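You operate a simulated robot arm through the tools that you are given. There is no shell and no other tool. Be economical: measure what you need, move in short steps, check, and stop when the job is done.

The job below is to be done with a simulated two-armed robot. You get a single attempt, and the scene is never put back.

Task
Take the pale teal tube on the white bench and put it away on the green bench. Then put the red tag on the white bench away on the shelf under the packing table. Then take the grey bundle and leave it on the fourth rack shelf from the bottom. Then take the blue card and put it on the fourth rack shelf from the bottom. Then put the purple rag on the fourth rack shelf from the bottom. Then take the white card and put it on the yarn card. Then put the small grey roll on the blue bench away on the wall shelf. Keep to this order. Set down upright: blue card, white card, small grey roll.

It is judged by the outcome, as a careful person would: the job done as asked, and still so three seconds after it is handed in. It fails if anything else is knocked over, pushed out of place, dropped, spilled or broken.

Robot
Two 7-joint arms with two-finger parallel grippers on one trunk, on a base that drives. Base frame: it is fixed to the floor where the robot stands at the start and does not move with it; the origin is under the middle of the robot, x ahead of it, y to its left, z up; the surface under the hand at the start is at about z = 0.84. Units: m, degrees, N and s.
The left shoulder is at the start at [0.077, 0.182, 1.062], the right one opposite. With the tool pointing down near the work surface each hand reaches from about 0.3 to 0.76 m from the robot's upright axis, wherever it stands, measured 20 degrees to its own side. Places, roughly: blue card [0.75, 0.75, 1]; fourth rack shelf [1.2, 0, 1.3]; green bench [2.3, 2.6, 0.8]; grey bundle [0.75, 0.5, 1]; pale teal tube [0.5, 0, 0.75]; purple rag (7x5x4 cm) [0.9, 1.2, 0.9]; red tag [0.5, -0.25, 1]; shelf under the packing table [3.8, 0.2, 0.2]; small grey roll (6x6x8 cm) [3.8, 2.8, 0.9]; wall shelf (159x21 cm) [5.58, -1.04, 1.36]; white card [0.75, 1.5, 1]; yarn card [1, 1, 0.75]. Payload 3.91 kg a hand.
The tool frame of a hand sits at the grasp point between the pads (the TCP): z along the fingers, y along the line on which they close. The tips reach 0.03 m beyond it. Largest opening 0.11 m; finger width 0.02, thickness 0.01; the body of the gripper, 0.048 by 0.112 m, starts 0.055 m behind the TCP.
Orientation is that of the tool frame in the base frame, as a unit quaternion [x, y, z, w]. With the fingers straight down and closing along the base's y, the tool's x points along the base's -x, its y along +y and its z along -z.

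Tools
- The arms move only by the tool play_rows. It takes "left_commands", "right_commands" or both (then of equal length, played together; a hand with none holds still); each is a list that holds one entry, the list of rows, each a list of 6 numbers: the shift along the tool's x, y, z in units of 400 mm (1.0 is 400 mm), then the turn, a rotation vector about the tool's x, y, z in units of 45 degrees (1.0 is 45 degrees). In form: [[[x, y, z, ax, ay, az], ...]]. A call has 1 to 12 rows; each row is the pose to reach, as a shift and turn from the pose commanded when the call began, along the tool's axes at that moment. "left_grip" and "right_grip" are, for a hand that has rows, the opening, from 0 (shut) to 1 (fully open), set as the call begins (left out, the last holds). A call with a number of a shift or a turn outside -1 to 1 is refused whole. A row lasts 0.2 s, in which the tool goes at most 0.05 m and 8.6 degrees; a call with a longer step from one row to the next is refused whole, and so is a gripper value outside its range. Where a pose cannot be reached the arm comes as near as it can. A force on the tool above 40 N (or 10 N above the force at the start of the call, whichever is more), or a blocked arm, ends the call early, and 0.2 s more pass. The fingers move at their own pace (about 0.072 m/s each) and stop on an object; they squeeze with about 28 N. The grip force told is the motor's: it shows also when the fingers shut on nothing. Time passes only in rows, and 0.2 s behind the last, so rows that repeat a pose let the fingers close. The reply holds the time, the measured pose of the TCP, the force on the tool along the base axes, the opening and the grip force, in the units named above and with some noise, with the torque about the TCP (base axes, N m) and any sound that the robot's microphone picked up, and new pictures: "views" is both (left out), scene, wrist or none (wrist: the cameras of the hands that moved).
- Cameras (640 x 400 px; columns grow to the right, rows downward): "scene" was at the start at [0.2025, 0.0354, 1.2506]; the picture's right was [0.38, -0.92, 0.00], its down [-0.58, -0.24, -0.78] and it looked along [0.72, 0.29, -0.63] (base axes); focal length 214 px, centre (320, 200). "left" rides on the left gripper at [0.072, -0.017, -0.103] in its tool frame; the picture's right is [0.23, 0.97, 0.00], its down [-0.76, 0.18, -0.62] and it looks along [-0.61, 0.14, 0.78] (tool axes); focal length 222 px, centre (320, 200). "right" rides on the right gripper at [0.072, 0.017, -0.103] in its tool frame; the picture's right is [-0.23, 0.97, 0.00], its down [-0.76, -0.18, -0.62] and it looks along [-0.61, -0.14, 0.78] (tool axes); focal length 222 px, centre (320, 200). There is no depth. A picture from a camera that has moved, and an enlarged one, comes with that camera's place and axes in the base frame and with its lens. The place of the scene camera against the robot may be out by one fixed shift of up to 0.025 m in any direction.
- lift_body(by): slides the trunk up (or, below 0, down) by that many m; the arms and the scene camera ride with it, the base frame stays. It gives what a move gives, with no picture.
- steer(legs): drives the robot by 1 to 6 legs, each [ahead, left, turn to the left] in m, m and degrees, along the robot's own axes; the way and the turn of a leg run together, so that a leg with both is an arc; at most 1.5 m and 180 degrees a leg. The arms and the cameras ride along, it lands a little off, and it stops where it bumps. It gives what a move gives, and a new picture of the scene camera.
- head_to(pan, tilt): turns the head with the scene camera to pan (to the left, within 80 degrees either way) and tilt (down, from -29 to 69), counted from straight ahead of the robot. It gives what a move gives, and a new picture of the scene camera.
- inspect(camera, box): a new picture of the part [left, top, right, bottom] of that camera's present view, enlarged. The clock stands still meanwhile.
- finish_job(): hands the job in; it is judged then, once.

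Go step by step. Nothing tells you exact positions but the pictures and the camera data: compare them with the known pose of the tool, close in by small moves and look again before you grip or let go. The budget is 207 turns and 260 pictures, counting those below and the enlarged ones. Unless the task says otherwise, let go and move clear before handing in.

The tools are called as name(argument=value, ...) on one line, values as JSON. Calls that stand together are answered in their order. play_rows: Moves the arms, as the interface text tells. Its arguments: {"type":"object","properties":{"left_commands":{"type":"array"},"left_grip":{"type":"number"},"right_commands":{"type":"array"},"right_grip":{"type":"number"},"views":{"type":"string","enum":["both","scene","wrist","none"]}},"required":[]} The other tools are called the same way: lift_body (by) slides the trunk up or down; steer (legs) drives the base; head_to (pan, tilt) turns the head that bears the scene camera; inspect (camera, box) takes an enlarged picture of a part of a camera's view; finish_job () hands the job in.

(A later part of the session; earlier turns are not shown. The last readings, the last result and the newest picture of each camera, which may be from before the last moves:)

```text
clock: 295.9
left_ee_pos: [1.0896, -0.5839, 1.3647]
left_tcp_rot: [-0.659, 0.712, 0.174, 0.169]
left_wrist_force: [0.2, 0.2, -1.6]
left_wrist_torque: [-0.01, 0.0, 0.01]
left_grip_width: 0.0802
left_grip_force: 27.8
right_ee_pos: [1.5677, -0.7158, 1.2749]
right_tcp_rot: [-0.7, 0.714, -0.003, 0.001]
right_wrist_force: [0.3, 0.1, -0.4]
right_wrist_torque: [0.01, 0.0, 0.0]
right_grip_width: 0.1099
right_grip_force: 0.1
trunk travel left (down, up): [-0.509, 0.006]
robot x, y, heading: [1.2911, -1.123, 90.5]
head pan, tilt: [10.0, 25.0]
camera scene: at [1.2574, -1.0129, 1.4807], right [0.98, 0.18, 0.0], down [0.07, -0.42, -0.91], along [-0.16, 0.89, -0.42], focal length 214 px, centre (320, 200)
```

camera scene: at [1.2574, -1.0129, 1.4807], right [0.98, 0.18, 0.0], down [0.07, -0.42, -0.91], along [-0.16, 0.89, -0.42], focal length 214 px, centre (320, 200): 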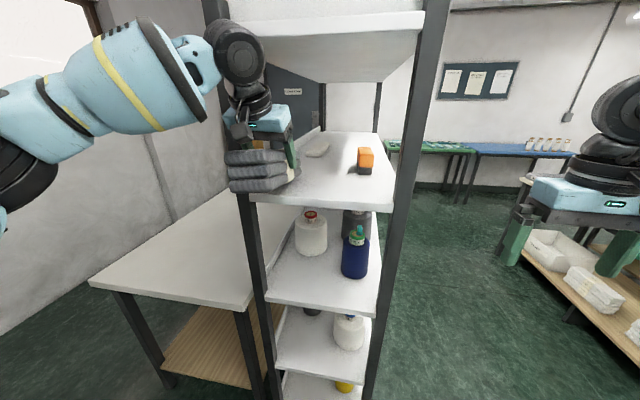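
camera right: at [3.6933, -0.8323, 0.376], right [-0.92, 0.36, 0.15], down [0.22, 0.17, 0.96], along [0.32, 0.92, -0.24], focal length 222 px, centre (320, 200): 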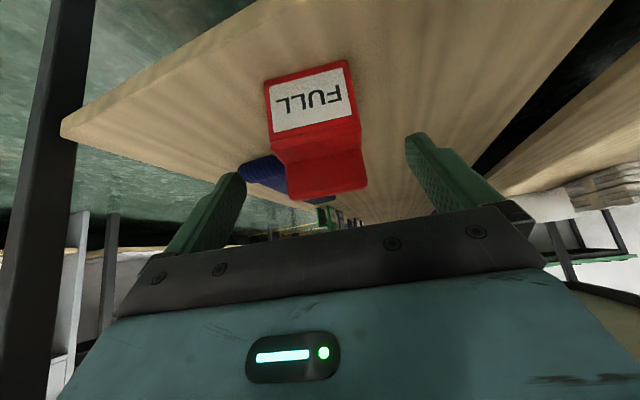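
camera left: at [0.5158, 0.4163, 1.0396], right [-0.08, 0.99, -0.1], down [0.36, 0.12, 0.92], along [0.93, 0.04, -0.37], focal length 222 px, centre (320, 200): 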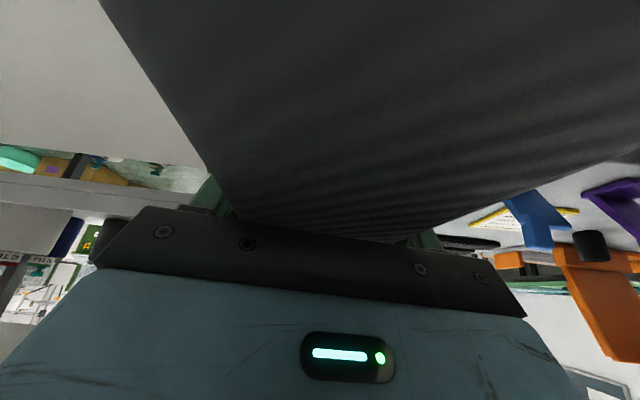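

The bundle clears the posts; shelf end edge at y≈-0.54, z≈1.25. I'm moving in and lowering to contact.

play_rows(left_commands=[[[-0.048, 0.005, 0.047, 0, 0, 0], [-0.097, 0.01, 0.094, 0, 0, 0], [-0.145, 0.015, 0.141, 0, 0, 0], [-0.194, 0.02, 0.188, 0, 0, 0], [-0.176, 0.02, 0.22, 0, 0, 0], [-0.16, 0.02, 0.25, 0, 0, 0], [-0.148, 0.02, 0.27, 0, 0, 0], [-0.142, 0.02, 0.282, 0, 0, 0]]])

```text
clock: 296.6
left_ee_pos: [1.0688, -0.5452, 1.3567]
left_tcp_rot: [-0.648, 0.721, 0.168, 0.178]
left_wrist_force: [16.6, -13.7, 5.4]
left_wrist_torque: [1.06, 1.31, 1.26]
left_grip_width: 0.08
left_grip_force: 27.7
left hand out of reach, approached as far as the arm can: row 1, 2, 3
right_ee_pos: [1.5701, -0.7156, 1.2749]
right_tcp_rot: [-0.7, 0.715, -0.002, 0.001]
right_wrist_force: [-0.6, 1.4, -1.0]
right_wrist_torque: [-0.09, -0.06, -0.04]
right_grip_width: 0.11
right_grip_force: 0.3
trunk travel left (down, up): [-0.509, 0.006]
robot x, y, heading: [1.292, -1.1237, 90.0]
head pan, tilt: [10.0, 25.0]
stopped in row 3 (left hand): the force on the tool passed its limit at 132 N (the readings are from after the stop); the commanded pose is now the measured one
camera scene: at [1.2592, -1.0135, 1.4808], right [0.98, 0.17, 0.0], down [0.07, -0.42, -0.91], along [-0.16, 0.89, -0.42], focal length 214 px, centre (320, 200)
camera left: at [1.0741, -0.6601, 1.4132], right [-0.99, -0.1, -0.1], down [-0.13, 0.39, 0.91], along [-0.05, 0.92, -0.4], focal length 222 px, centre (320, 200)
```

scene: 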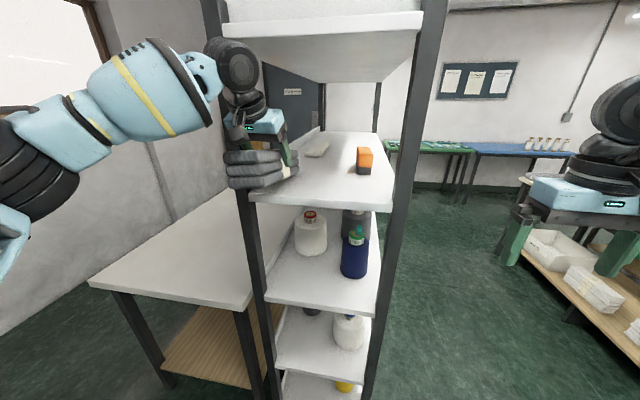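
left: 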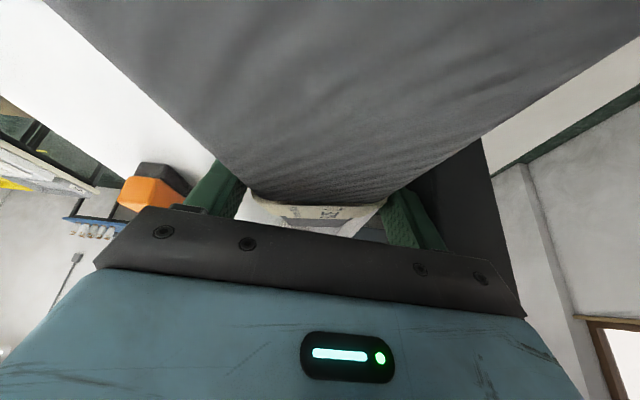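

The forearm meets the left corner post from this end. I'll back out and use the open long side from the aisle instead, where no posts are in the way.

steer(legs=[[-0.2, 0, 0]])

```text
clock: 298.2
left_ee_pos: [1.064, -0.74, 1.353]
left_tcp_rot: [-0.649, 0.72, 0.168, 0.176]
left_wrist_force: [-0.1, -0.3, -1.6]
left_wrist_torque: [-0.05, 0.0, -0.03]
left_grip_width: 0.0777
left_grip_force: 27.8
right_ee_pos: [1.5691, -0.9126, 1.2749]
right_tcp_rot: [-0.699, 0.715, -0.003, 0.002]
right_wrist_force: [1.2, -0.1, 0.4]
right_wrist_torque: [-0.01, 0.03, -0.01]
right_grip_width: 0.11
right_grip_force: 0.0
trunk travel left (down, up): [-0.509, 0.006]
robot x, y, heading: [1.2866, -1.3227, 89.9]
head pan, tilt: [10.0, 25.0]
camera scene: at [1.2575, -1.2099, 1.4805], right [0.98, 0.17, 0.0], down [0.07, -0.42, -0.91], along [-0.16, 0.89, -0.42], focal length 214 px, centre (320, 200)
```

scene: 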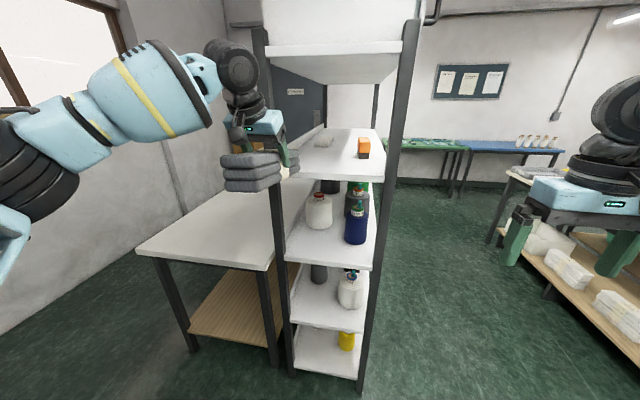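

play_rows(left_commands=[[[0.065, 0, -0.035, 0, 0, 0], [0.131, 0, -0.07, 0, 0, 0]]], views="none")

steer(legs=[[0, 0, -3], [0, -1.0, 0]])

```text
clock: 298.8
left_ee_pos: [1.0586, -0.802, 1.3549]
left_tcp_rot: [-0.65, 0.72, 0.169, 0.176]
left_wrist_force: [0.1, -0.6, -1.5]
left_wrist_torque: [-0.01, -0.03, 0.0]
left_grip_width: 0.0775
left_grip_force: 27.9
right_ee_pos: [1.5688, -0.9154, 1.2759]
right_tcp_rot: [-0.699, 0.715, -0.001, 0.003]
right_wrist_force: [-0.8, 0.4, 0.6]
right_wrist_torque: [0.02, 0.0, -0.04]
right_grip_width: 0.1103
right_grip_force: 0.0
trunk travel left (down, up): [-0.509, 0.006]
robot x, y, heading: [1.289, -1.321, 89.8]
head pan, tilt: [10.0, 25.0]
```

```text
clock: 308.2
left_ee_pos: [2.0733, -0.8422, 1.354]
left_tcp_rot: [-0.629, 0.738, 0.164, 0.181]
left_wrist_force: [-0.2, 0.6, -2.8]
left_wrist_torque: [-0.02, -0.03, 0.0]
left_grip_width: 0.0769
left_grip_force: 28.2
right_ee_pos: [2.5774, -0.9851, 1.2755]
right_tcp_rot: [-0.678, 0.735, -0.002, 0.002]
right_wrist_force: [-0.8, 0.3, -0.2]
right_wrist_torque: [0.01, 0.01, 0.01]
right_grip_width: 0.11
right_grip_force: 0.0
trunk travel left (down, up): [-0.509, 0.006]
robot x, y, heading: [2.2727, -1.3772, 86.8]
head pan, tilt: [10.0, 25.0]
camera scene: at [2.2491, -1.2649, 1.4808], right [0.99, 0.12, 0.0], down [0.05, -0.42, -0.91], along [-0.11, 0.9, -0.42], focal length 214 px, centre (320, 200)
```

scene: 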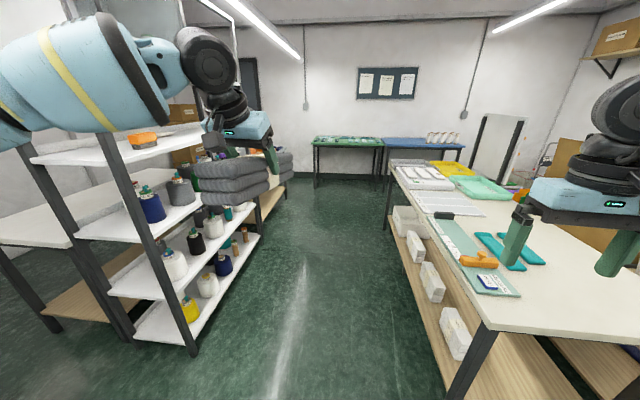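

steer(legs=[[1.4, 0.05, 3], [0.3, 0, 0], [0, 0, 90]])

head_to(pan=0, tilt=25)

```text
clock: 320.7
left_ee_pos: [1.7439, 0.0614, 1.3537]
left_tcp_rot: [0.969, -0.037, -0.245, -0.002]
left_wrist_force: [-0.1, -0.4, -2.1]
left_wrist_torque: [-0.02, -0.03, -0.01]
left_grip_width: 0.0768
left_grip_force: 28.2
right_ee_pos: [1.8426, 0.5752, 1.276]
right_tcp_rot: [1.0, 0.002, 0.0, -0.003]
right_wrist_force: [-0.3, 0.0, 0.5]
right_wrist_torque: [0.03, 0.04, 0.0]
right_grip_width: 0.11
right_grip_force: 0.0
trunk travel left (down, up): [-0.509, 0.006]
robot x, y, heading: [2.2585, 0.3078, -178.4]
head pan, tilt: [10.0, 25.0]
camera scene: at [2.1355, 0.2909, 1.4808], right [-0.2, 0.98, 0.0], down [0.41, 0.08, -0.91], along [-0.89, -0.18, -0.42], focal length 214 px, centre (320, 200)
```

scene: 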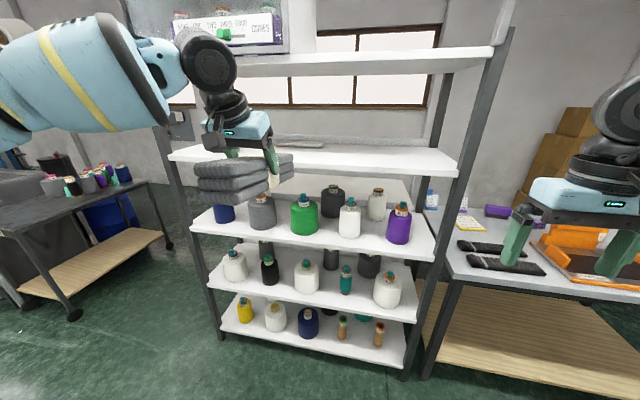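

```text
clock: 321.4
left_ee_pos: [1.7418, 0.0606, 1.3539]
left_tcp_rot: [0.969, -0.036, -0.243, -0.003]
left_wrist_force: [0.4, -0.1, -1.4]
left_wrist_torque: [0.02, -0.02, 0.0]
left_grip_width: 0.0765
left_grip_force: 28.2
right_ee_pos: [1.8424, 0.5755, 1.2745]
right_tcp_rot: [1.0, 0.002, 0.001, -0.004]
right_wrist_force: [0.2, 0.3, 0.4]
right_wrist_torque: [0.04, 0.0, 0.02]
right_grip_width: 0.1101
right_grip_force: 0.0
trunk travel left (down, up): [-0.509, 0.006]
robot x, y, heading: [2.2583, 0.3042, -178.8]
head pan, tilt: [0.0, 25.0]
camera scene: at [2.1337, 0.3068, 1.4808], right [-0.03, 1.0, 0.0], down [0.42, 0.01, -0.91], along [-0.91, -0.02, -0.42], focal length 214 px, centre (320, 200)
```

scene: 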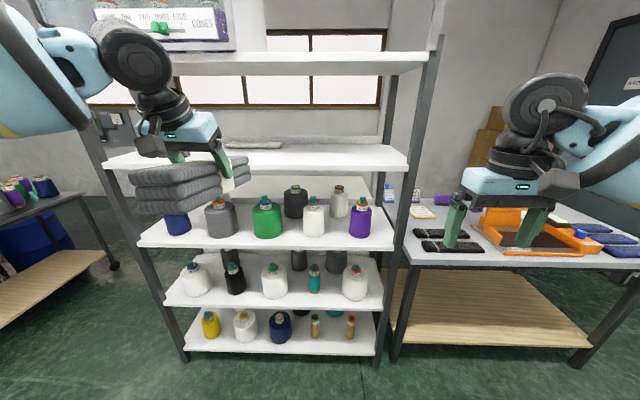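

The long side is open, and the fourth shelf's near edge is at x≈1.34. I'm tucking the right hand and driving in to put the bundle around y≈0.1.

play_rows(right_commands=[[[0.1, 0, 0, 0, 0, 0], [0.2, 0, 0, 0, 0, 0]]], views="none")

steer(legs=[[0.32, -0.06, -1.2]])

```text
clock: 322.0
left_ee_pos: [1.7438, 0.0617, 1.3539]
left_tcp_rot: [0.969, -0.036, -0.245, -0.002]
left_wrist_force: [0.8, 0.8, -2.0]
left_wrist_torque: [0.01, -0.03, -0.01]
left_grip_width: 0.0764
left_grip_force: 28.2
right_ee_pos: [1.9229, 0.5753, 1.2753]
right_tcp_rot: [1.0, 0.001, 0.0, -0.003]
right_wrist_force: [0.5, 0.6, -0.4]
right_wrist_torque: [0.0, -0.01, -0.02]
right_grip_width: 0.1101
right_grip_force: 0.1
trunk travel left (down, up): [-0.509, 0.006]
robot x, y, heading: [2.2578, 0.3069, -178.4]
head pan, tilt: [0.0, 25.0]
```

```text
clock: 324.2
left_ee_pos: [1.4175, 0.1321, 1.355]
left_tcp_rot: [0.968, -0.049, -0.244, -0.005]
left_wrist_force: [-0.3, 0.6, -3.1]
left_wrist_torque: [0.0, -0.02, 0.01]
left_grip_width: 0.0766
left_grip_force: 28.1
right_ee_pos: [1.61, 0.6402, 1.2755]
right_tcp_rot: [1.0, -0.012, 0.0, -0.003]
right_wrist_force: [0.2, -0.4, 0.3]
right_wrist_torque: [-0.02, 0.01, 0.0]
right_grip_width: 0.1099
right_grip_force: 0.0
trunk travel left (down, up): [-0.509, 0.006]
robot x, y, heading: [1.9389, 0.3639, 180.0]
head pan, tilt: [0.0, 25.0]
camera scene: at [1.8147, 0.3658, 1.4809], right [0.0, 1.0, 0.0], down [0.42, 0.0, -0.91], along [-0.91, 0.0, -0.42], focal length 214 px, centre (320, 200)
```

scene: 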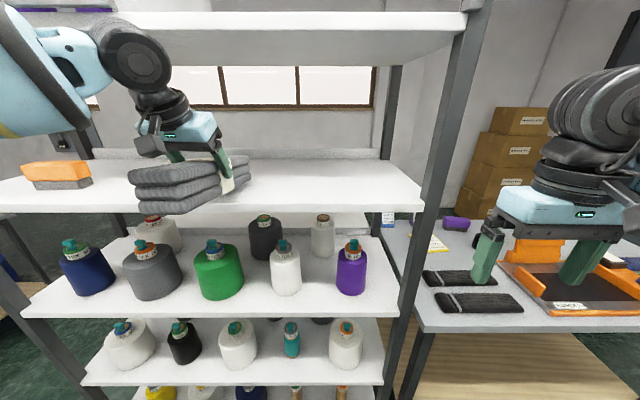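

The bundle is over the shelf. I'm lowering a bit, then edging the base forward 12 cm.

play_rows(left_commands=[[[0.024, 0, 0.044, 0, 0, 0], [0.047, 0, 0.088, 0, 0, 0]]], views="none")

steer(legs=[[0.12, 0, 0]])

```text
clock: 324.8
left_ee_pos: [1.4197, 0.1318, 1.3193]
left_tcp_rot: [0.968, -0.049, -0.248, -0.007]
left_wrist_force: [4.0, -3.1, 15.4]
left_wrist_torque: [0.27, 0.17, -0.09]
left_grip_width: 0.0748
left_grip_force: 27.8
right_ee_pos: [1.6113, 0.6407, 1.2766]
right_tcp_rot: [1.0, -0.011, -0.002, -0.003]
right_wrist_force: [-0.3, 0.0, 0.0]
right_wrist_torque: [0.03, 0.0, -0.02]
right_grip_width: 0.11
right_grip_force: 0.1
trunk travel left (down, up): [-0.509, 0.006]
robot x, y, heading: [1.9402, 0.3667, 180.1]
head pan, tilt: [0.0, 25.0]
```

```text
clock: 326.0
left_ee_pos: [1.296, 0.1337, 1.3188]
left_tcp_rot: [0.967, -0.049, -0.248, -0.006]
left_wrist_force: [-8.8, 1.2, 28.3]
left_wrist_torque: [0.75, 0.53, 0.42]
left_grip_width: 0.0751
left_grip_force: 27.3
right_ee_pos: [1.4903, 0.6423, 1.275]
right_tcp_rot: [1.0, -0.013, 0.0, -0.002]
right_wrist_force: [-0.3, -0.3, 0.1]
right_wrist_torque: [0.0, 0.0, -0.01]
right_grip_width: 0.11
right_grip_force: 0.1
trunk travel left (down, up): [-0.509, 0.006]
robot x, y, heading: [1.8148, 0.3636, 180.0]
head pan, tilt: [0.0, 25.0]
camera scene: at [1.6942, 0.3672, 1.4808], right [0.0, 1.0, 0.0], down [0.42, 0.0, -0.91], along [-0.91, 0.0, -0.42], focal length 214 px, centre (320, 200)
```

scene: 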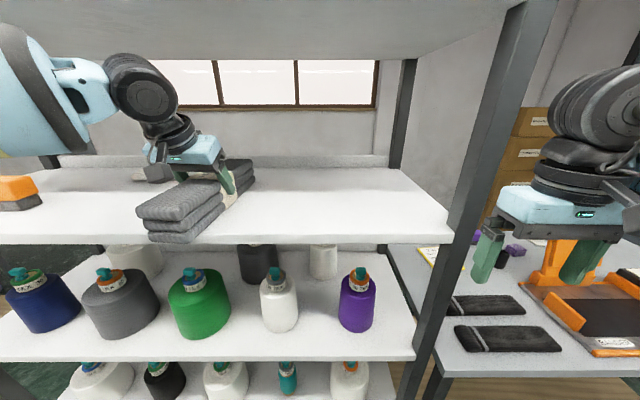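

The bundle rests on the shelf (contact at TCP z≈1.319) and looks fully on it. I'm opening, then backing straight out with the base.

play_rows(left_commands=[[[0, 0, -0.005, 0, 0, 0], [0, 0, -0.005, 0, 0, 0], [0, 0, -0.005, 0, 0, 0], [0, 0, -0.01, 0, 0, 0]]], left_grip=1)

```text
clock: 327.0
left_ee_pos: [1.299, 0.1321, 1.3223]
left_tcp_rot: [0.968, -0.049, -0.248, -0.006]
left_wrist_force: [0.5, -0.2, -0.1]
left_wrist_torque: [0.02, 0.03, -0.02]
left_grip_width: 0.1103
left_grip_force: 0.1
right_ee_pos: [1.4895, 0.6411, 1.2755]
right_tcp_rot: [1.0, -0.012, 0.0, -0.004]
right_wrist_force: [0.6, 0.8, -0.3]
right_wrist_torque: [-0.02, -0.01, 0.01]
right_grip_width: 0.1099
right_grip_force: 0.1
trunk travel left (down, up): [-0.509, 0.006]
robot x, y, heading: [1.8184, 0.3606, 179.7]
head pan, tilt: [0.0, 25.0]
camera scene: at [1.6942, 0.3664, 1.4808], right [0.0, 1.0, 0.0], down [0.42, 0.0, -0.91], along [-0.91, 0.0, -0.42], focal length 214 px, centre (320, 200)
camera left: at [1.4129, 0.1386, 1.3779], right [0.1, -0.99, -0.1], down [-0.38, -0.13, 0.91], along [-0.92, -0.06, -0.39], focal length 222 px, centre (320, 200)
```

scene: 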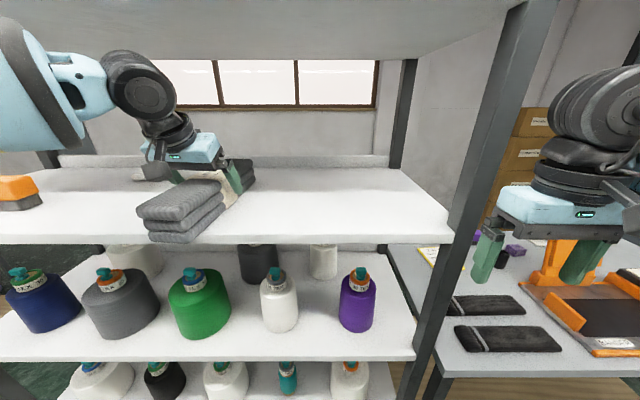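
left: 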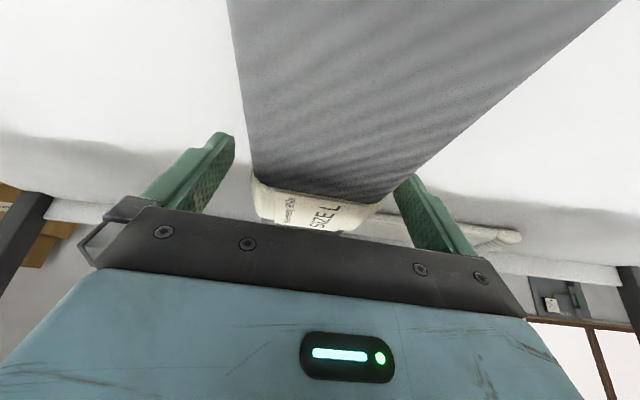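

The bundle is slightly skewed in the open fingers, so I'll lift along the tool axis first and then back out.

play_rows(left_commands=[[[0.02, 0.01, -0.04, 0, 0, 0], [0.05, 0.02, -0.08, 0, 0, 0], [0.08, 0.02, -0.12, 0, 0, 0], [0.12, 0.02, -0.16, 0, 0, 0], [0.16, 0.02, -0.2, 0, 0, 0]]], views="wrist")

```text
clock: 328.2
left_ee_pos: [1.3931, 0.115, 1.3629]
left_tcp_rot: [0.967, -0.05, -0.248, -0.008]
left_wrist_force: [0.0, 0.2, -0.3]
left_wrist_torque: [0.02, 0.01, 0.04]
left_grip_width: 0.1099
left_grip_force: 0.0
right_ee_pos: [1.4908, 0.6404, 1.275]
right_tcp_rot: [1.0, -0.012, 0.0, -0.004]
right_wrist_force: [0.1, 0.4, -0.5]
right_wrist_torque: [-0.02, 0.02, 0.0]
right_grip_width: 0.11
right_grip_force: 0.0
trunk travel left (down, up): [-0.509, 0.006]
robot x, y, heading: [1.8202, 0.3653, 179.9]
head pan, tilt: [0.0, 25.0]
camera left: at [1.5075, 0.1215, 1.4182], right [0.1, -0.99, -0.1], down [-0.38, -0.13, 0.91], along [-0.92, -0.06, -0.39], focal length 222 px, centre (320, 200)
```

left: 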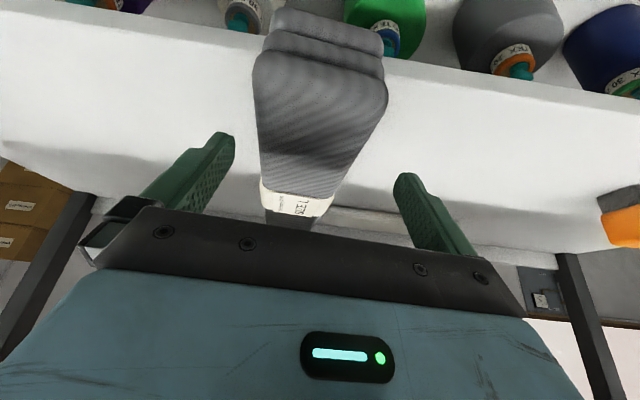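

It overhangs the edge by about 3 cm. I'll back off, close the fingers and nudge it fully onto the shelf.

play_rows(left_commands=[[[0.072, -0.016, -0.039, 0, 0, 0], [0.145, -0.032, -0.078, 0, 0, 0], [0.217, -0.049, -0.117, 0, 0, 0]]], left_grip=1, views="none")

play_rows(left_commands=[[[0, 0, 0, 0, 0, 0], [0, 0, 0, 0, 0, 0], [0.015, 0, 0.028, 0, 0, 0], [0.03, 0, 0.055, 0, 0, 0], [0.03, 0, 0.055, 0, 0, 0]]], left_grip=0)

```text
clock: 329.0
left_ee_pos: [1.494, 0.124, 1.3595]
left_tcp_rot: [0.967, -0.049, -0.249, -0.007]
left_wrist_force: [0.7, -0.2, -0.2]
left_wrist_torque: [-0.01, -0.01, -0.01]
left_grip_width: 0.1101
left_grip_force: 0.0
right_ee_pos: [1.4901, 0.6405, 1.2758]
right_tcp_rot: [1.0, -0.013, 0.0, -0.004]
right_wrist_force: [0.4, 0.0, 0.6]
right_wrist_torque: [0.0, 0.0, 0.05]
right_grip_width: 0.1099
right_grip_force: 0.1
trunk travel left (down, up): [-0.509, 0.006]
robot x, y, heading: [1.8189, 0.3639, 179.9]
head pan, tilt: [0.0, 25.0]
```

```text
clock: 330.2
left_ee_pos: [1.4929, 0.1246, 1.3349]
left_tcp_rot: [0.968, -0.049, -0.247, -0.007]
left_wrist_force: [0.7, -0.6, 0.7]
left_wrist_torque: [0.03, -0.02, -0.03]
left_grip_width: 0.0002
left_grip_force: 28.0
right_ee_pos: [1.4894, 0.6419, 1.2746]
right_tcp_rot: [1.0, -0.012, 0.0, -0.003]
right_wrist_force: [-0.1, 0.8, 0.2]
right_wrist_torque: [-0.03, -0.06, 0.0]
right_grip_width: 0.1097
right_grip_force: 0.0
trunk travel left (down, up): [-0.509, 0.006]
robot x, y, heading: [1.8217, 0.3608, 179.7]
head pan, tilt: [0.0, 25.0]
camera scene: at [1.6939, 0.3661, 1.4808], right [0.0, 1.0, 0.0], down [0.42, 0.0, -0.91], along [-0.91, 0.0, -0.42], focal length 214 px, centre (320, 200)
camera left: at [1.6064, 0.1309, 1.3914], right [0.1, -0.99, -0.1], down [-0.38, -0.13, 0.91], along [-0.92, -0.06, -0.39], focal length 222 px, centre (320, 200)
```

scene: 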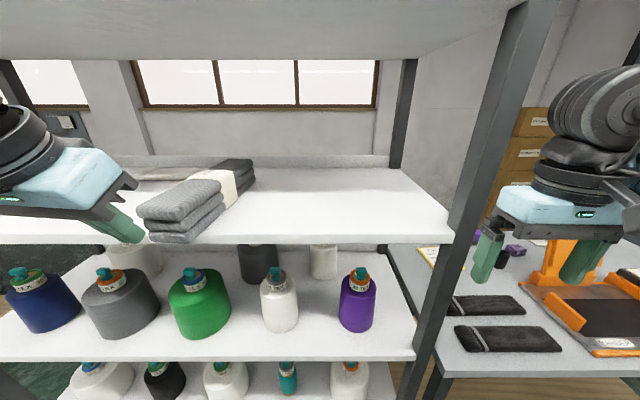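
left: 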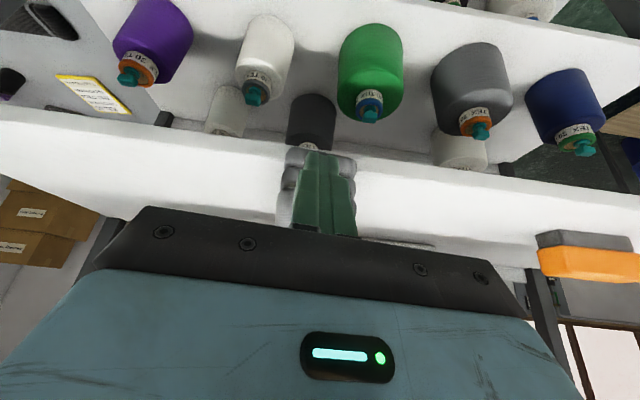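

play_rows(left_commands=[[[-0.05, 0.005, 0.027, 0, 0, 0], [-0.1, 0.01, 0.054, 0, 0, 0], [-0.15, 0.016, 0.081, 0, 0, 0], [-0.186, 0.02, 0.1, 0, 0, 0], [-0.1, 0.01, 0.054, 0, 0, 0], [0, 0, 0, 0, 0, 0], [0.05, 0, -0.05, 0, 0, 0]]], views="scene")

```text
clock: 331.8
left_ee_pos: [1.5206, 0.1254, 1.342]
left_tcp_rot: [0.968, -0.049, -0.248, -0.006]
left_wrist_force: [0.1, 0.1, 0.8]
left_wrist_torque: [0.02, 0.05, -0.04]
left_grip_width: 0.0
left_grip_force: 27.7
right_ee_pos: [1.4907, 0.6395, 1.2747]
right_tcp_rot: [1.0, -0.013, 0.0, -0.004]
right_wrist_force: [0.6, -0.7, 0.4]
right_wrist_torque: [-0.01, 0.0, 0.0]
right_grip_width: 0.1102
right_grip_force: 0.0
trunk travel left (down, up): [-0.509, 0.006]
robot x, y, heading: [1.8176, 0.3671, 179.8]
head pan, tilt: [0.0, 25.0]
camera scene: at [1.6944, 0.366, 1.4808], right [0.0, 1.0, 0.0], down [0.42, 0.0, -0.91], along [-0.91, 0.0, -0.42], focal length 214 px, centre (320, 200)
```

scene: 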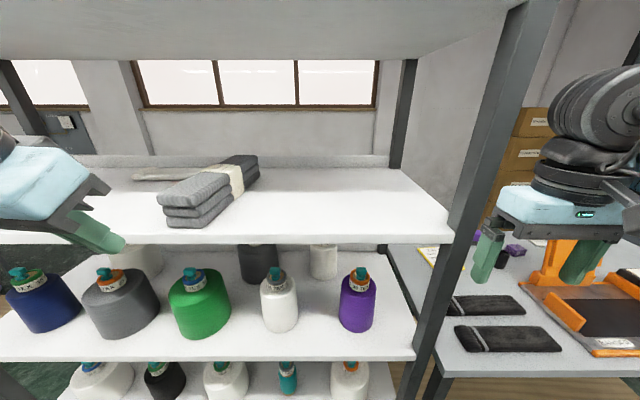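

The bundle sits fully on the fourth shelf. Next is the blue card on the side bench, which I reach from the west; I'm backing away, restoring the left hand and driving back.

steer(legs=[[-0.42, 0, 0], [0, 0, -90], [-0.8, 0, 0], [-0.8, 0, 0]])

play_rows(left_commands=[[[-0.03, 0, 0, 0, 0.16, 0], [-0.06, 0, 0, 0, 0.32, 0], [-0.09, 0, 0, 0, 0.48, -0.05], [-0.12, 0, 0, 0, 0.64, -0.1]]], left_grip=1, views="none")

```text
clock: 346.0
left_ee_pos: [1.9639, -0.912, 1.3419]
left_tcp_rot: [-0.627, 0.738, 0.164, 0.185]
left_wrist_force: [-0.4, 0.3, 0.6]
left_wrist_torque: [-0.04, 0.04, 0.02]
left_grip_width: 0.0001
left_grip_force: 28.2
right_ee_pos: [2.4817, -0.9098, 1.2746]
right_tcp_rot: [-0.678, 0.735, -0.002, 0.002]
right_wrist_force: [0.9, 0.4, -0.2]
right_wrist_torque: [0.0, 0.01, 0.01]
right_grip_width: 0.1099
right_grip_force: 0.1
trunk travel left (down, up): [-0.509, 0.006]
robot x, y, heading: [2.1849, -1.2241, 86.6]
head pan, tilt: [0.0, 25.0]
camera scene: at [2.1767, -1.1119, 1.4807], right [1.0, -0.06, 0.0], down [-0.02, -0.42, -0.91], along [0.05, 0.9, -0.42], focal length 214 px, centre (320, 200)
```

scene: 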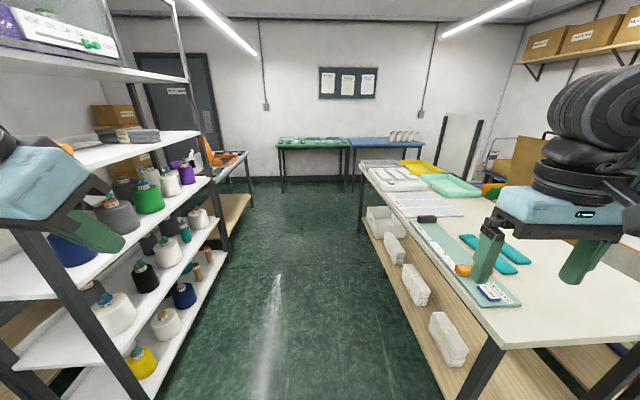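

```text
clock: 347.0
left_ee_pos: [1.9718, -0.8683, 1.3637]
left_tcp_rot: [-0.678, 0.735, -0.004, 0.0]
left_wrist_force: [1.0, 0.3, 0.4]
left_wrist_torque: [0.0, -0.05, -0.03]
left_grip_width: 0.1099
left_grip_force: 0.1
right_ee_pos: [2.4822, -0.91, 1.2738]
right_tcp_rot: [-0.678, 0.735, -0.002, 0.001]
right_wrist_force: [-0.4, 0.4, 0.1]
right_wrist_torque: [-0.02, -0.01, 0.01]
right_grip_width: 0.1101
right_grip_force: 0.2
trunk travel left (down, up): [-0.509, 0.006]
robot x, y, heading: [2.1856, -1.2271, 86.5]
head pan, tilt: [0.0, 25.0]
```

steer(legs=[[0, 1.25, 3.5], [0, 1.25, 0], [0, 0, -90], [0, 1.1, 0], [0, 1.07, 0]])

lift_body(by=-0.185)

head_to(pan=0, tilt=30)

```text
clock: 391.3
left_ee_pos: [0.0376, 1.2005, 1.364]
left_tcp_rot: [0.015, 1.0, -0.004, -0.001]
left_wrist_force: [0.4, -0.1, 0.6]
left_wrist_torque: [0.0, 0.01, 0.03]
left_grip_width: 0.1099
left_grip_force: 0.2
right_ee_pos: [0.0217, 0.6886, 1.2746]
right_tcp_rot: [0.014, 1.0, -0.004, 0.0]
right_wrist_force: [0.5, 0.0, 0.3]
right_wrist_torque: [0.01, -0.01, 0.03]
right_grip_width: 0.1102
right_grip_force: 0.1
trunk travel left (down, up): [-0.509, 0.006]
robot x, y, heading: [-0.3061, 0.9696, -0.9]
head pan, tilt: [0.0, 25.0]
camera scene: at [-0.2119, 0.97, 1.4808], right [-0.01, -1.0, 0.0], down [-0.42, 0.0, -0.91], along [0.91, -0.01, -0.42], focal length 214 px, centre (320, 200)
```

scene: 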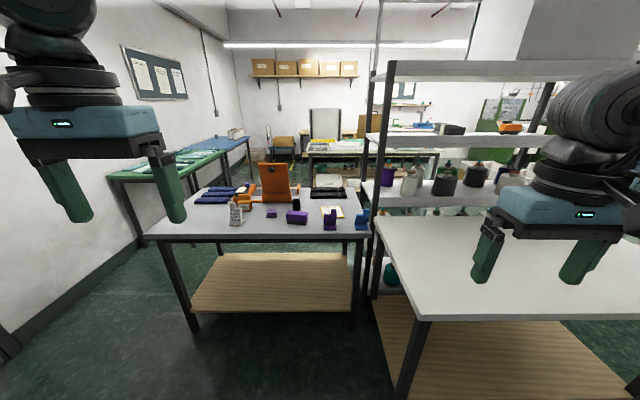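

```text
clock: 393.4
left_ee_pos: [0.0377, 1.2008, 1.1785]
left_tcp_rot: [0.015, 1.0, -0.004, -0.001]
left_wrist_force: [-0.3, -0.6, -0.2]
left_wrist_torque: [0.02, -0.02, 0.02]
left_grip_width: 0.11
left_grip_force: 0.0
right_ee_pos: [0.0213, 0.6887, 1.0895]
right_tcp_rot: [0.014, 1.0, -0.004, -0.001]
right_wrist_force: [0.3, -0.7, -0.6]
right_wrist_torque: [0.0, 0.0, -0.02]
right_grip_width: 0.11
right_grip_force: 0.0
trunk travel left (down, up): [-0.324, 0.191]
robot x, y, heading: [-0.3081, 0.9697, -0.2]
head pan, tilt: [0.0, 25.0]
```

```text
clock: 394.0
left_ee_pos: [0.037, 1.2002, 1.1786]
left_tcp_rot: [0.014, 1.0, -0.004, 0.0]
left_wrist_force: [-1.3, -0.3, 0.1]
left_wrist_torque: [0.01, 0.0, 0.02]
left_grip_width: 0.11
left_grip_force: 0.1
right_ee_pos: [0.0226, 0.6879, 1.0894]
right_tcp_rot: [0.015, 1.0, -0.003, 0.001]
right_wrist_force: [0.9, 0.0, 0.1]
right_wrist_torque: [0.03, 0.0, -0.01]
right_grip_width: 0.1097
right_grip_force: 0.0
trunk travel left (down, up): [-0.324, 0.191]
robot x, y, heading: [-0.3065, 0.968, -0.3]
head pan, tilt: [0.0, 30.0]
camera scene: at [-0.0919, 0.9692, 1.2632], right [-0.01, -1.0, 0.0], down [-0.5, 0.0, -0.87], along [0.87, -0.01, -0.5], focal length 214 px, centre (320, 200)
```

scene: 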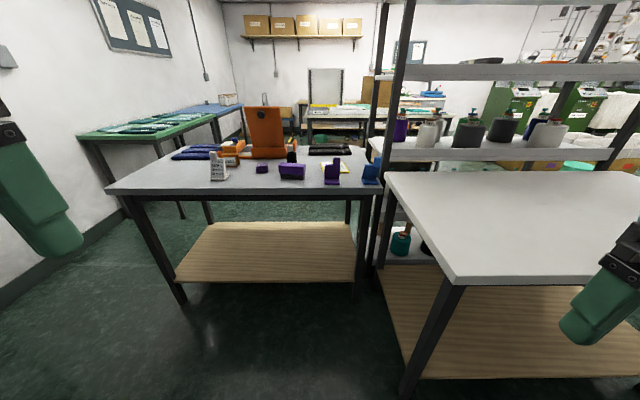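

The blue card stands near the right end of the side bench. I'm driving closer and zooming in.

steer(legs=[[0.42, 0.04, 0.3]])

head_to(pan=-15, tilt=35)

inspect(camera="scene", box=[140, 100, 400, 260])

```text
clock: 396.7
left_ee_pos: [0.4624, 1.2431, 1.1787]
left_tcp_rot: [0.009, 1.0, -0.003, -0.001]
left_wrist_force: [0.0, -0.4, -0.6]
left_wrist_torque: [0.01, 0.02, 0.03]
left_grip_width: 0.1101
left_grip_force: 0.0
right_ee_pos: [0.4536, 0.7312, 1.0898]
right_tcp_rot: [0.01, 1.0, -0.003, 0.001]
right_wrist_force: [0.3, -0.3, 0.9]
right_wrist_torque: [0.0, 0.02, -0.01]
right_grip_width: 0.1101
right_grip_force: 0.1
trunk travel left (down, up): [-0.324, 0.191]
robot x, y, heading: [0.1227, 1.0075, -0.1]
head pan, tilt: [0.0, 30.0]
camera scene: at [0.337, 1.0105, 1.2631], right [0.0, -1.0, 0.0], down [-0.5, 0.0, -0.87], along [0.87, 0.0, -0.5], focal length 214 px, centre (320, 200)
```

scene: 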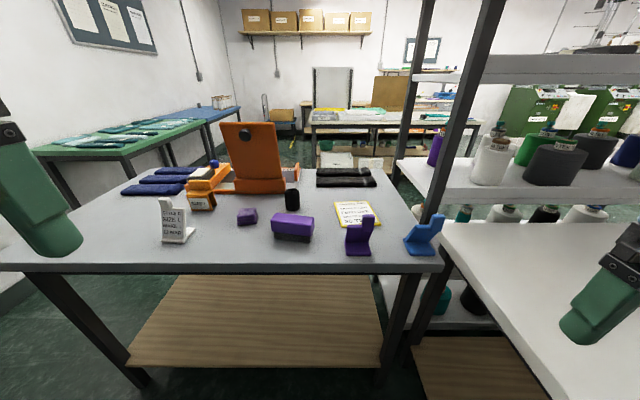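

```text
clock: 397.4
left_ee_pos: [0.4628, 1.242, 1.1784]
left_tcp_rot: [0.009, 1.0, -0.003, 0.0]
left_wrist_force: [0.8, -0.8, -0.3]
left_wrist_torque: [0.02, 0.01, 0.01]
left_grip_width: 0.1099
left_grip_force: 0.1
right_ee_pos: [0.4537, 0.7301, 1.089]
right_tcp_rot: [0.01, 1.0, -0.003, -0.001]
right_wrist_force: [0.6, -0.1, 0.2]
right_wrist_torque: [-0.02, -0.03, -0.01]
right_grip_width: 0.1103
right_grip_force: 0.1
trunk travel left (down, up): [-0.324, 0.191]
robot x, y, heading: [0.1207, 1.0059, -0.1]
head pan, tilt: [-15.0, 35.0]
camera scene: at [0.3312, 0.9877, 1.2554], right [-0.26, -0.97, 0.0], down [-0.55, 0.15, -0.82], along [0.79, -0.21, -0.57], focal length 214 px, centre (320, 200)
```

scene: 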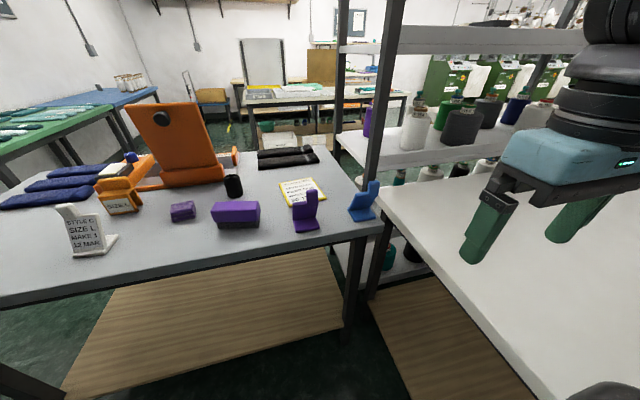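

```text
2.46 times, centred on (270, 180) of scene
camera zoom: at [0.3312, 0.9877, 1.2554], right [-0.26, -0.97, 0.0], down [-0.55, 0.15, -0.82], along [0.79, -0.21, -0.57], focal length 528 px, centre (443, 249)
```

zoom: 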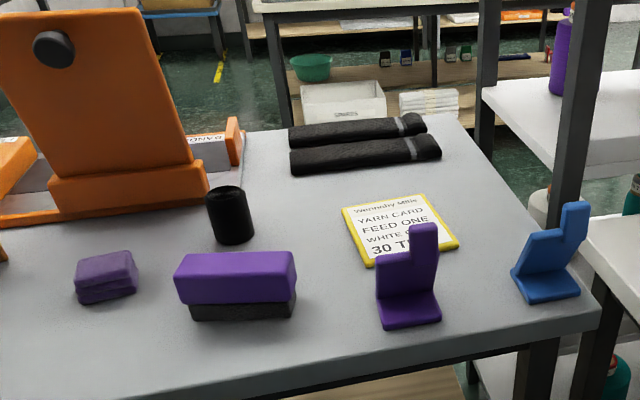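

The blue card is an L-shaped stand near (0.79, 0.735). I'm bringing the right hand closer for a wrist-camera view.

play_rows(right_commands=[[[-0.11, 0, 0.02, 0, 0, 0], [-0.22, 0, 0.04, 0, 0, 0], [-0.33, 0, 0.06, 0, 0, 0], [-0.44, 0, 0.08, 0, 0, 0], [-0.55, 0, 0.1, 0, 0, 0], [-0.55, 0, 0.1, 0, 0, 0]]])

inspect(camera="right", box=[220, 60, 480, 240])

```text
clock: 398.8
left_ee_pos: [0.4616, 1.2429, 1.1772]
left_tcp_rot: [0.01, 1.0, -0.003, -0.001]
left_wrist_force: [-0.5, -0.5, -0.2]
left_wrist_torque: [0.02, 0.01, -0.01]
left_grip_width: 0.1102
left_grip_force: 0.1
right_ee_pos: [0.6743, 0.7259, 1.0492]
right_tcp_rot: [0.01, 1.0, -0.003, 0.0]
right_wrist_force: [0.3, 0.3, -0.5]
right_wrist_torque: [0.03, -0.03, -0.01]
right_grip_width: 0.1102
right_grip_force: 0.0
trunk travel left (down, up): [-0.324, 0.191]
robot x, y, heading: [0.119, 1.0081, 0.0]
head pan, tilt: [-15.0, 35.0]
camera scene: at [0.3306, 0.9874, 1.2555], right [-0.26, -0.97, 0.0], down [-0.55, 0.15, -0.82], along [0.79, -0.21, -0.57], focal length 214 px, centre (320, 200)
camera right: at [0.6032, 0.7451, 1.1528], right [0.25, 0.97, -0.01], down [0.76, -0.19, 0.62], along [0.6, -0.16, -0.78], focal length 222 px, centre (320, 200)
```

scene: 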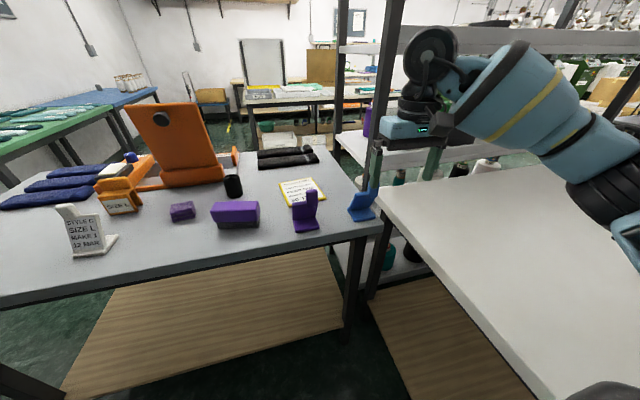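
right: 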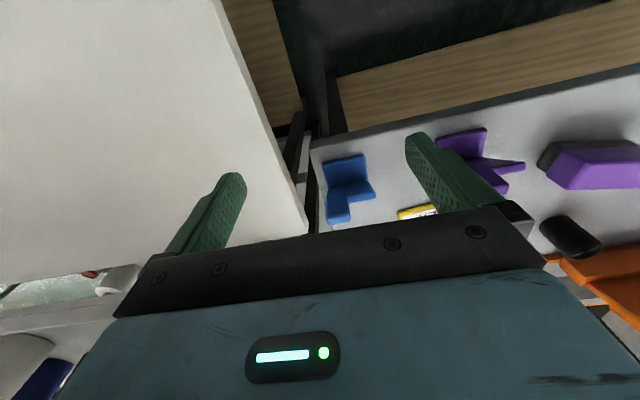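

```text
2.22 times, centred on (350, 150) of right
camera zoom: at [0.6032, 0.7451, 1.1528], right [0.25, 0.97, -0.01], down [0.76, -0.19, 0.62], along [0.6, -0.16, -0.78], focal length 494 px, centre (253, 311)
```

zoom: 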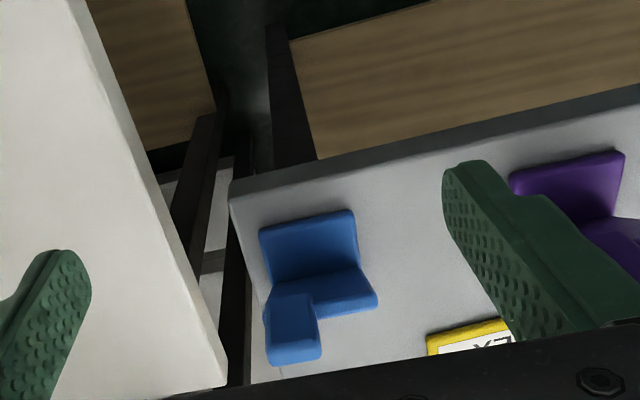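

The foot spans y≈0.706–0.771 and the plate stands at x≈0.815, about 9 cm tall. I'll pitch the hand 45° and grip across the card's width.

play_rows(right_commands=[[[-0.02, 0.005, 0.04, 0, -0.167, 0.006], [-0.04, 0.01, 0.08, 0, -0.333, 0.011], [-0.06, 0.015, 0.12, 0, -0.5, 0.017], [-0.085, 0.02, 0.16, 0.005, -0.667, 0.022], [-0.105, 0.025, 0.2, 0.01, -0.833, 0.028], [-0.128, 0.03, 0.23, 0.01, -1.0, 0.033], [-0.128, 0.03, 0.23, 0.01, -1.0, 0.033]]], right_grip=1)

```text
clock: 400.4
left_ee_pos: [0.4625, 1.2415, 1.1792]
left_tcp_rot: [0.01, 1.0, -0.004, -0.001]
left_wrist_force: [0.9, -0.1, 0.6]
left_wrist_torque: [0.0, 0.02, 0.02]
left_grip_width: 0.1101
left_grip_force: 0.1
right_ee_pos: [0.724, 0.7371, 0.9578]
right_tcp_rot: [0.021, 0.923, -0.01, 0.383]
right_wrist_force: [-0.5, -0.4, 0.2]
right_wrist_torque: [0.0, -0.01, -0.01]
right_grip_width: 0.11
right_grip_force: 0.0
trunk travel left (down, up): [-0.324, 0.191]
robot x, y, heading: [0.1219, 1.0071, -0.1]
head pan, tilt: [-15.0, 35.0]
camera scene: at [0.3313, 0.9878, 1.2554], right [-0.26, -0.97, 0.0], down [-0.55, 0.15, -0.82], along [0.79, -0.21, -0.57], focal length 214 px, centre (320, 200)
camera right: at [0.6022, 0.7599, 0.9805], right [0.21, 0.97, 0.16], down [0.09, -0.18, 0.98], along [0.97, -0.19, -0.12], focal length 222 px, centre (320, 200)
```

scene: 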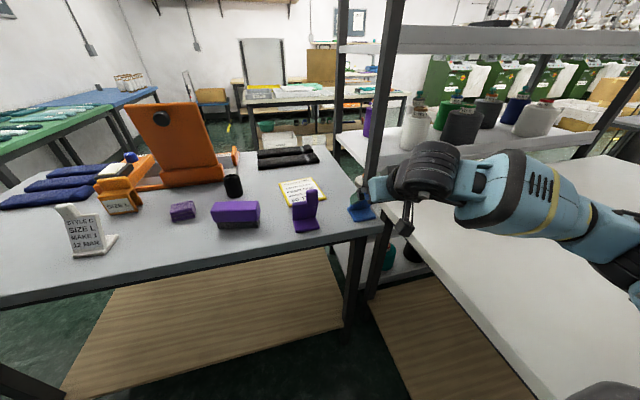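
right: 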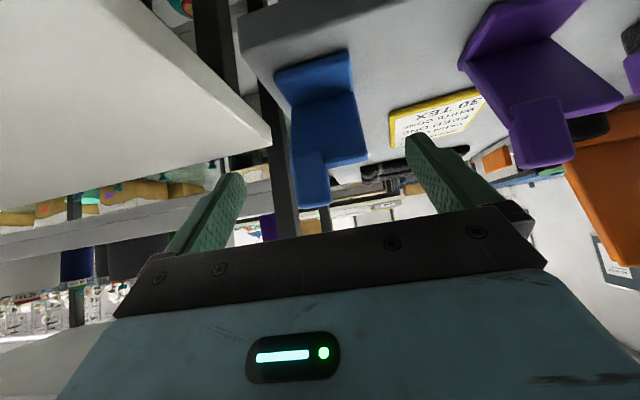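

play_rows(right_commands=[[[-0.008, 0.01, 0.08, 0, 0, 0], [-0.008, 0.01, 0.16, 0, 0, 0], [-0.008, 0.01, 0.24, 0, 0, 0], [-0.008, 0.01, 0.29, 0, 0, 0], [-0.008, 0.01, 0.312, 0, 0, 0], [-0.008, 0.01, 0.312, 0, 0, 0]]], views="wrist")

```text
clock: 401.5
left_ee_pos: [0.4639, 1.2424, 1.1781]
left_tcp_rot: [0.01, 1.0, -0.004, -0.002]
left_wrist_force: [0.5, 0.5, -0.1]
left_wrist_torque: [0.02, 0.08, -0.02]
left_grip_width: 0.1099
left_grip_force: 0.0
right_ee_pos: [0.816, 0.7349, 0.8911]
right_tcp_rot: [0.021, 0.918, -0.007, 0.396]
right_wrist_force: [-3.3, 1.3, 10.7]
right_wrist_torque: [-0.1, -0.06, 0.0]
right_grip_width: 0.1101
right_grip_force: 0.0
trunk travel left (down, up): [-0.324, 0.191]
robot x, y, heading: [0.1187, 1.0036, 0.1]
head pan, tilt: [-15.0, 35.0]
stopped in row 5 (right hand): the force on the tool passed its limit at 44 N (the readings are from after the stop); the commanded pose is now the measured one
camera right: at [0.6921, 0.7582, 0.9095], right [0.2, 0.97, 0.17], down [0.06, -0.18, 0.98], along [0.98, -0.18, -0.1], focal length 222 px, centre (320, 200)
```

right: 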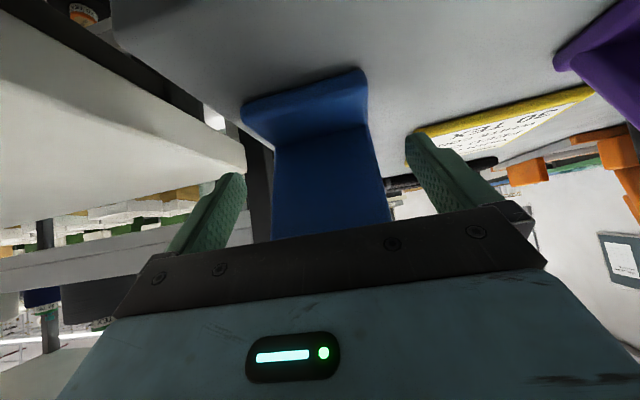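

The card's tab touched the palm: the plate's wide part reaches z≈0.92 and the tab higher. The fingers already straddle the wide part, so I'll ease back 1 cm and close.

play_rows(right_commands=[[[0, 0, -0.02, 0, 0, 0], [0, 0, -0.02, 0, 0, 0]]], views="none")

play_rows(right_commands=[[[0, 0, 0, 0, 0, 0], [0, 0, 0, 0, 0, 0], [0, 0, 0, 0, 0, 0], [0, 0, 0, 0, 0, 0]]], right_grip=0)

inspect(camera="scene", box=[320, 120, 480, 260])

```text
clock: 402.1
left_ee_pos: [0.464, 1.2428, 1.177]
left_tcp_rot: [0.01, 1.0, -0.004, 0.0]
left_wrist_force: [-0.2, 0.0, 0.5]
left_wrist_torque: [0.05, 0.06, -0.04]
left_grip_width: 0.1099
left_grip_force: 0.0
right_ee_pos: [0.8065, 0.7366, 0.8941]
right_tcp_rot: [0.021, 0.919, -0.008, 0.393]
right_wrist_force: [-0.2, 0.8, -0.5]
right_wrist_torque: [0.01, 0.0, -0.03]
right_grip_width: 0.1099
right_grip_force: 0.1
trunk travel left (down, up): [-0.324, 0.191]
robot x, y, heading: [0.12, 1.0072, -0.1]
head pan, tilt: [-15.0, 35.0]
```

```text
clock: 403.1
left_ee_pos: [0.4631, 1.2419, 1.1776]
left_tcp_rot: [0.011, 1.0, -0.004, -0.001]
left_wrist_force: [0.0, -0.2, -0.1]
left_wrist_torque: [0.01, 0.0, 0.0]
left_grip_width: 0.1102
left_grip_force: 0.0
right_ee_pos: [0.8065, 0.7356, 0.8929]
right_tcp_rot: [0.021, 0.919, -0.008, 0.393]
right_wrist_force: [-0.4, 0.4, -1.8]
right_wrist_torque: [0.01, 0.03, 0.02]
right_grip_width: 0.0679
right_grip_force: 27.7
trunk travel left (down, up): [-0.324, 0.191]
robot x, y, heading: [0.1225, 1.0084, 0.0]
head pan, tilt: [-15.0, 35.0]
camera scene: at [0.3311, 0.9875, 1.2554], right [-0.26, -0.97, 0.0], down [-0.55, 0.15, -0.82], along [0.79, -0.21, -0.57], focal length 214 px, centre (320, 200)
camera right: at [0.6846, 0.7581, 0.9133], right [0.2, 0.97, 0.17], down [0.07, -0.18, 0.98], along [0.98, -0.19, -0.1], focal length 222 px, centre (320, 200)
```

scene: 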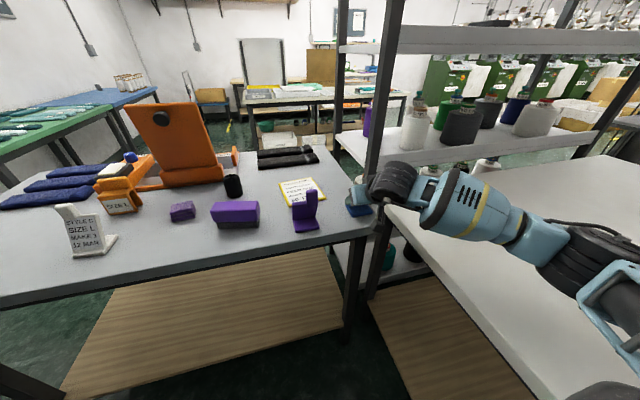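
right: 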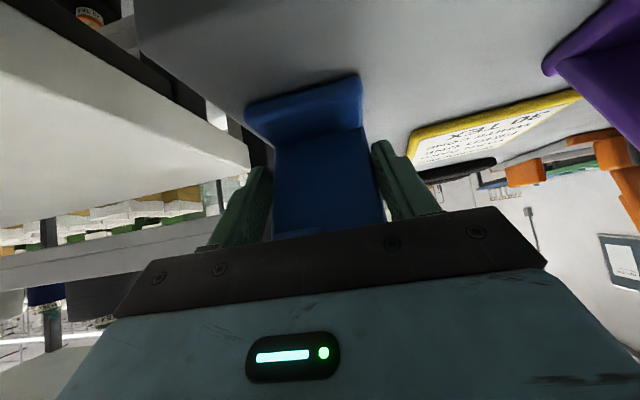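

```text
2.86 times, centred on (400, 190) of scene
camera zoom: at [0.3311, 0.9875, 1.2554], right [-0.26, -0.97, 0.0], down [-0.55, 0.15, -0.82], along [0.79, -0.21, -0.57], focal length 613 px, centre (91, 229)
```

zoom: 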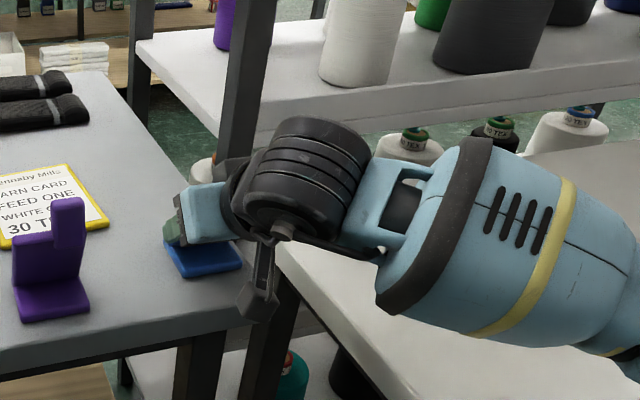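

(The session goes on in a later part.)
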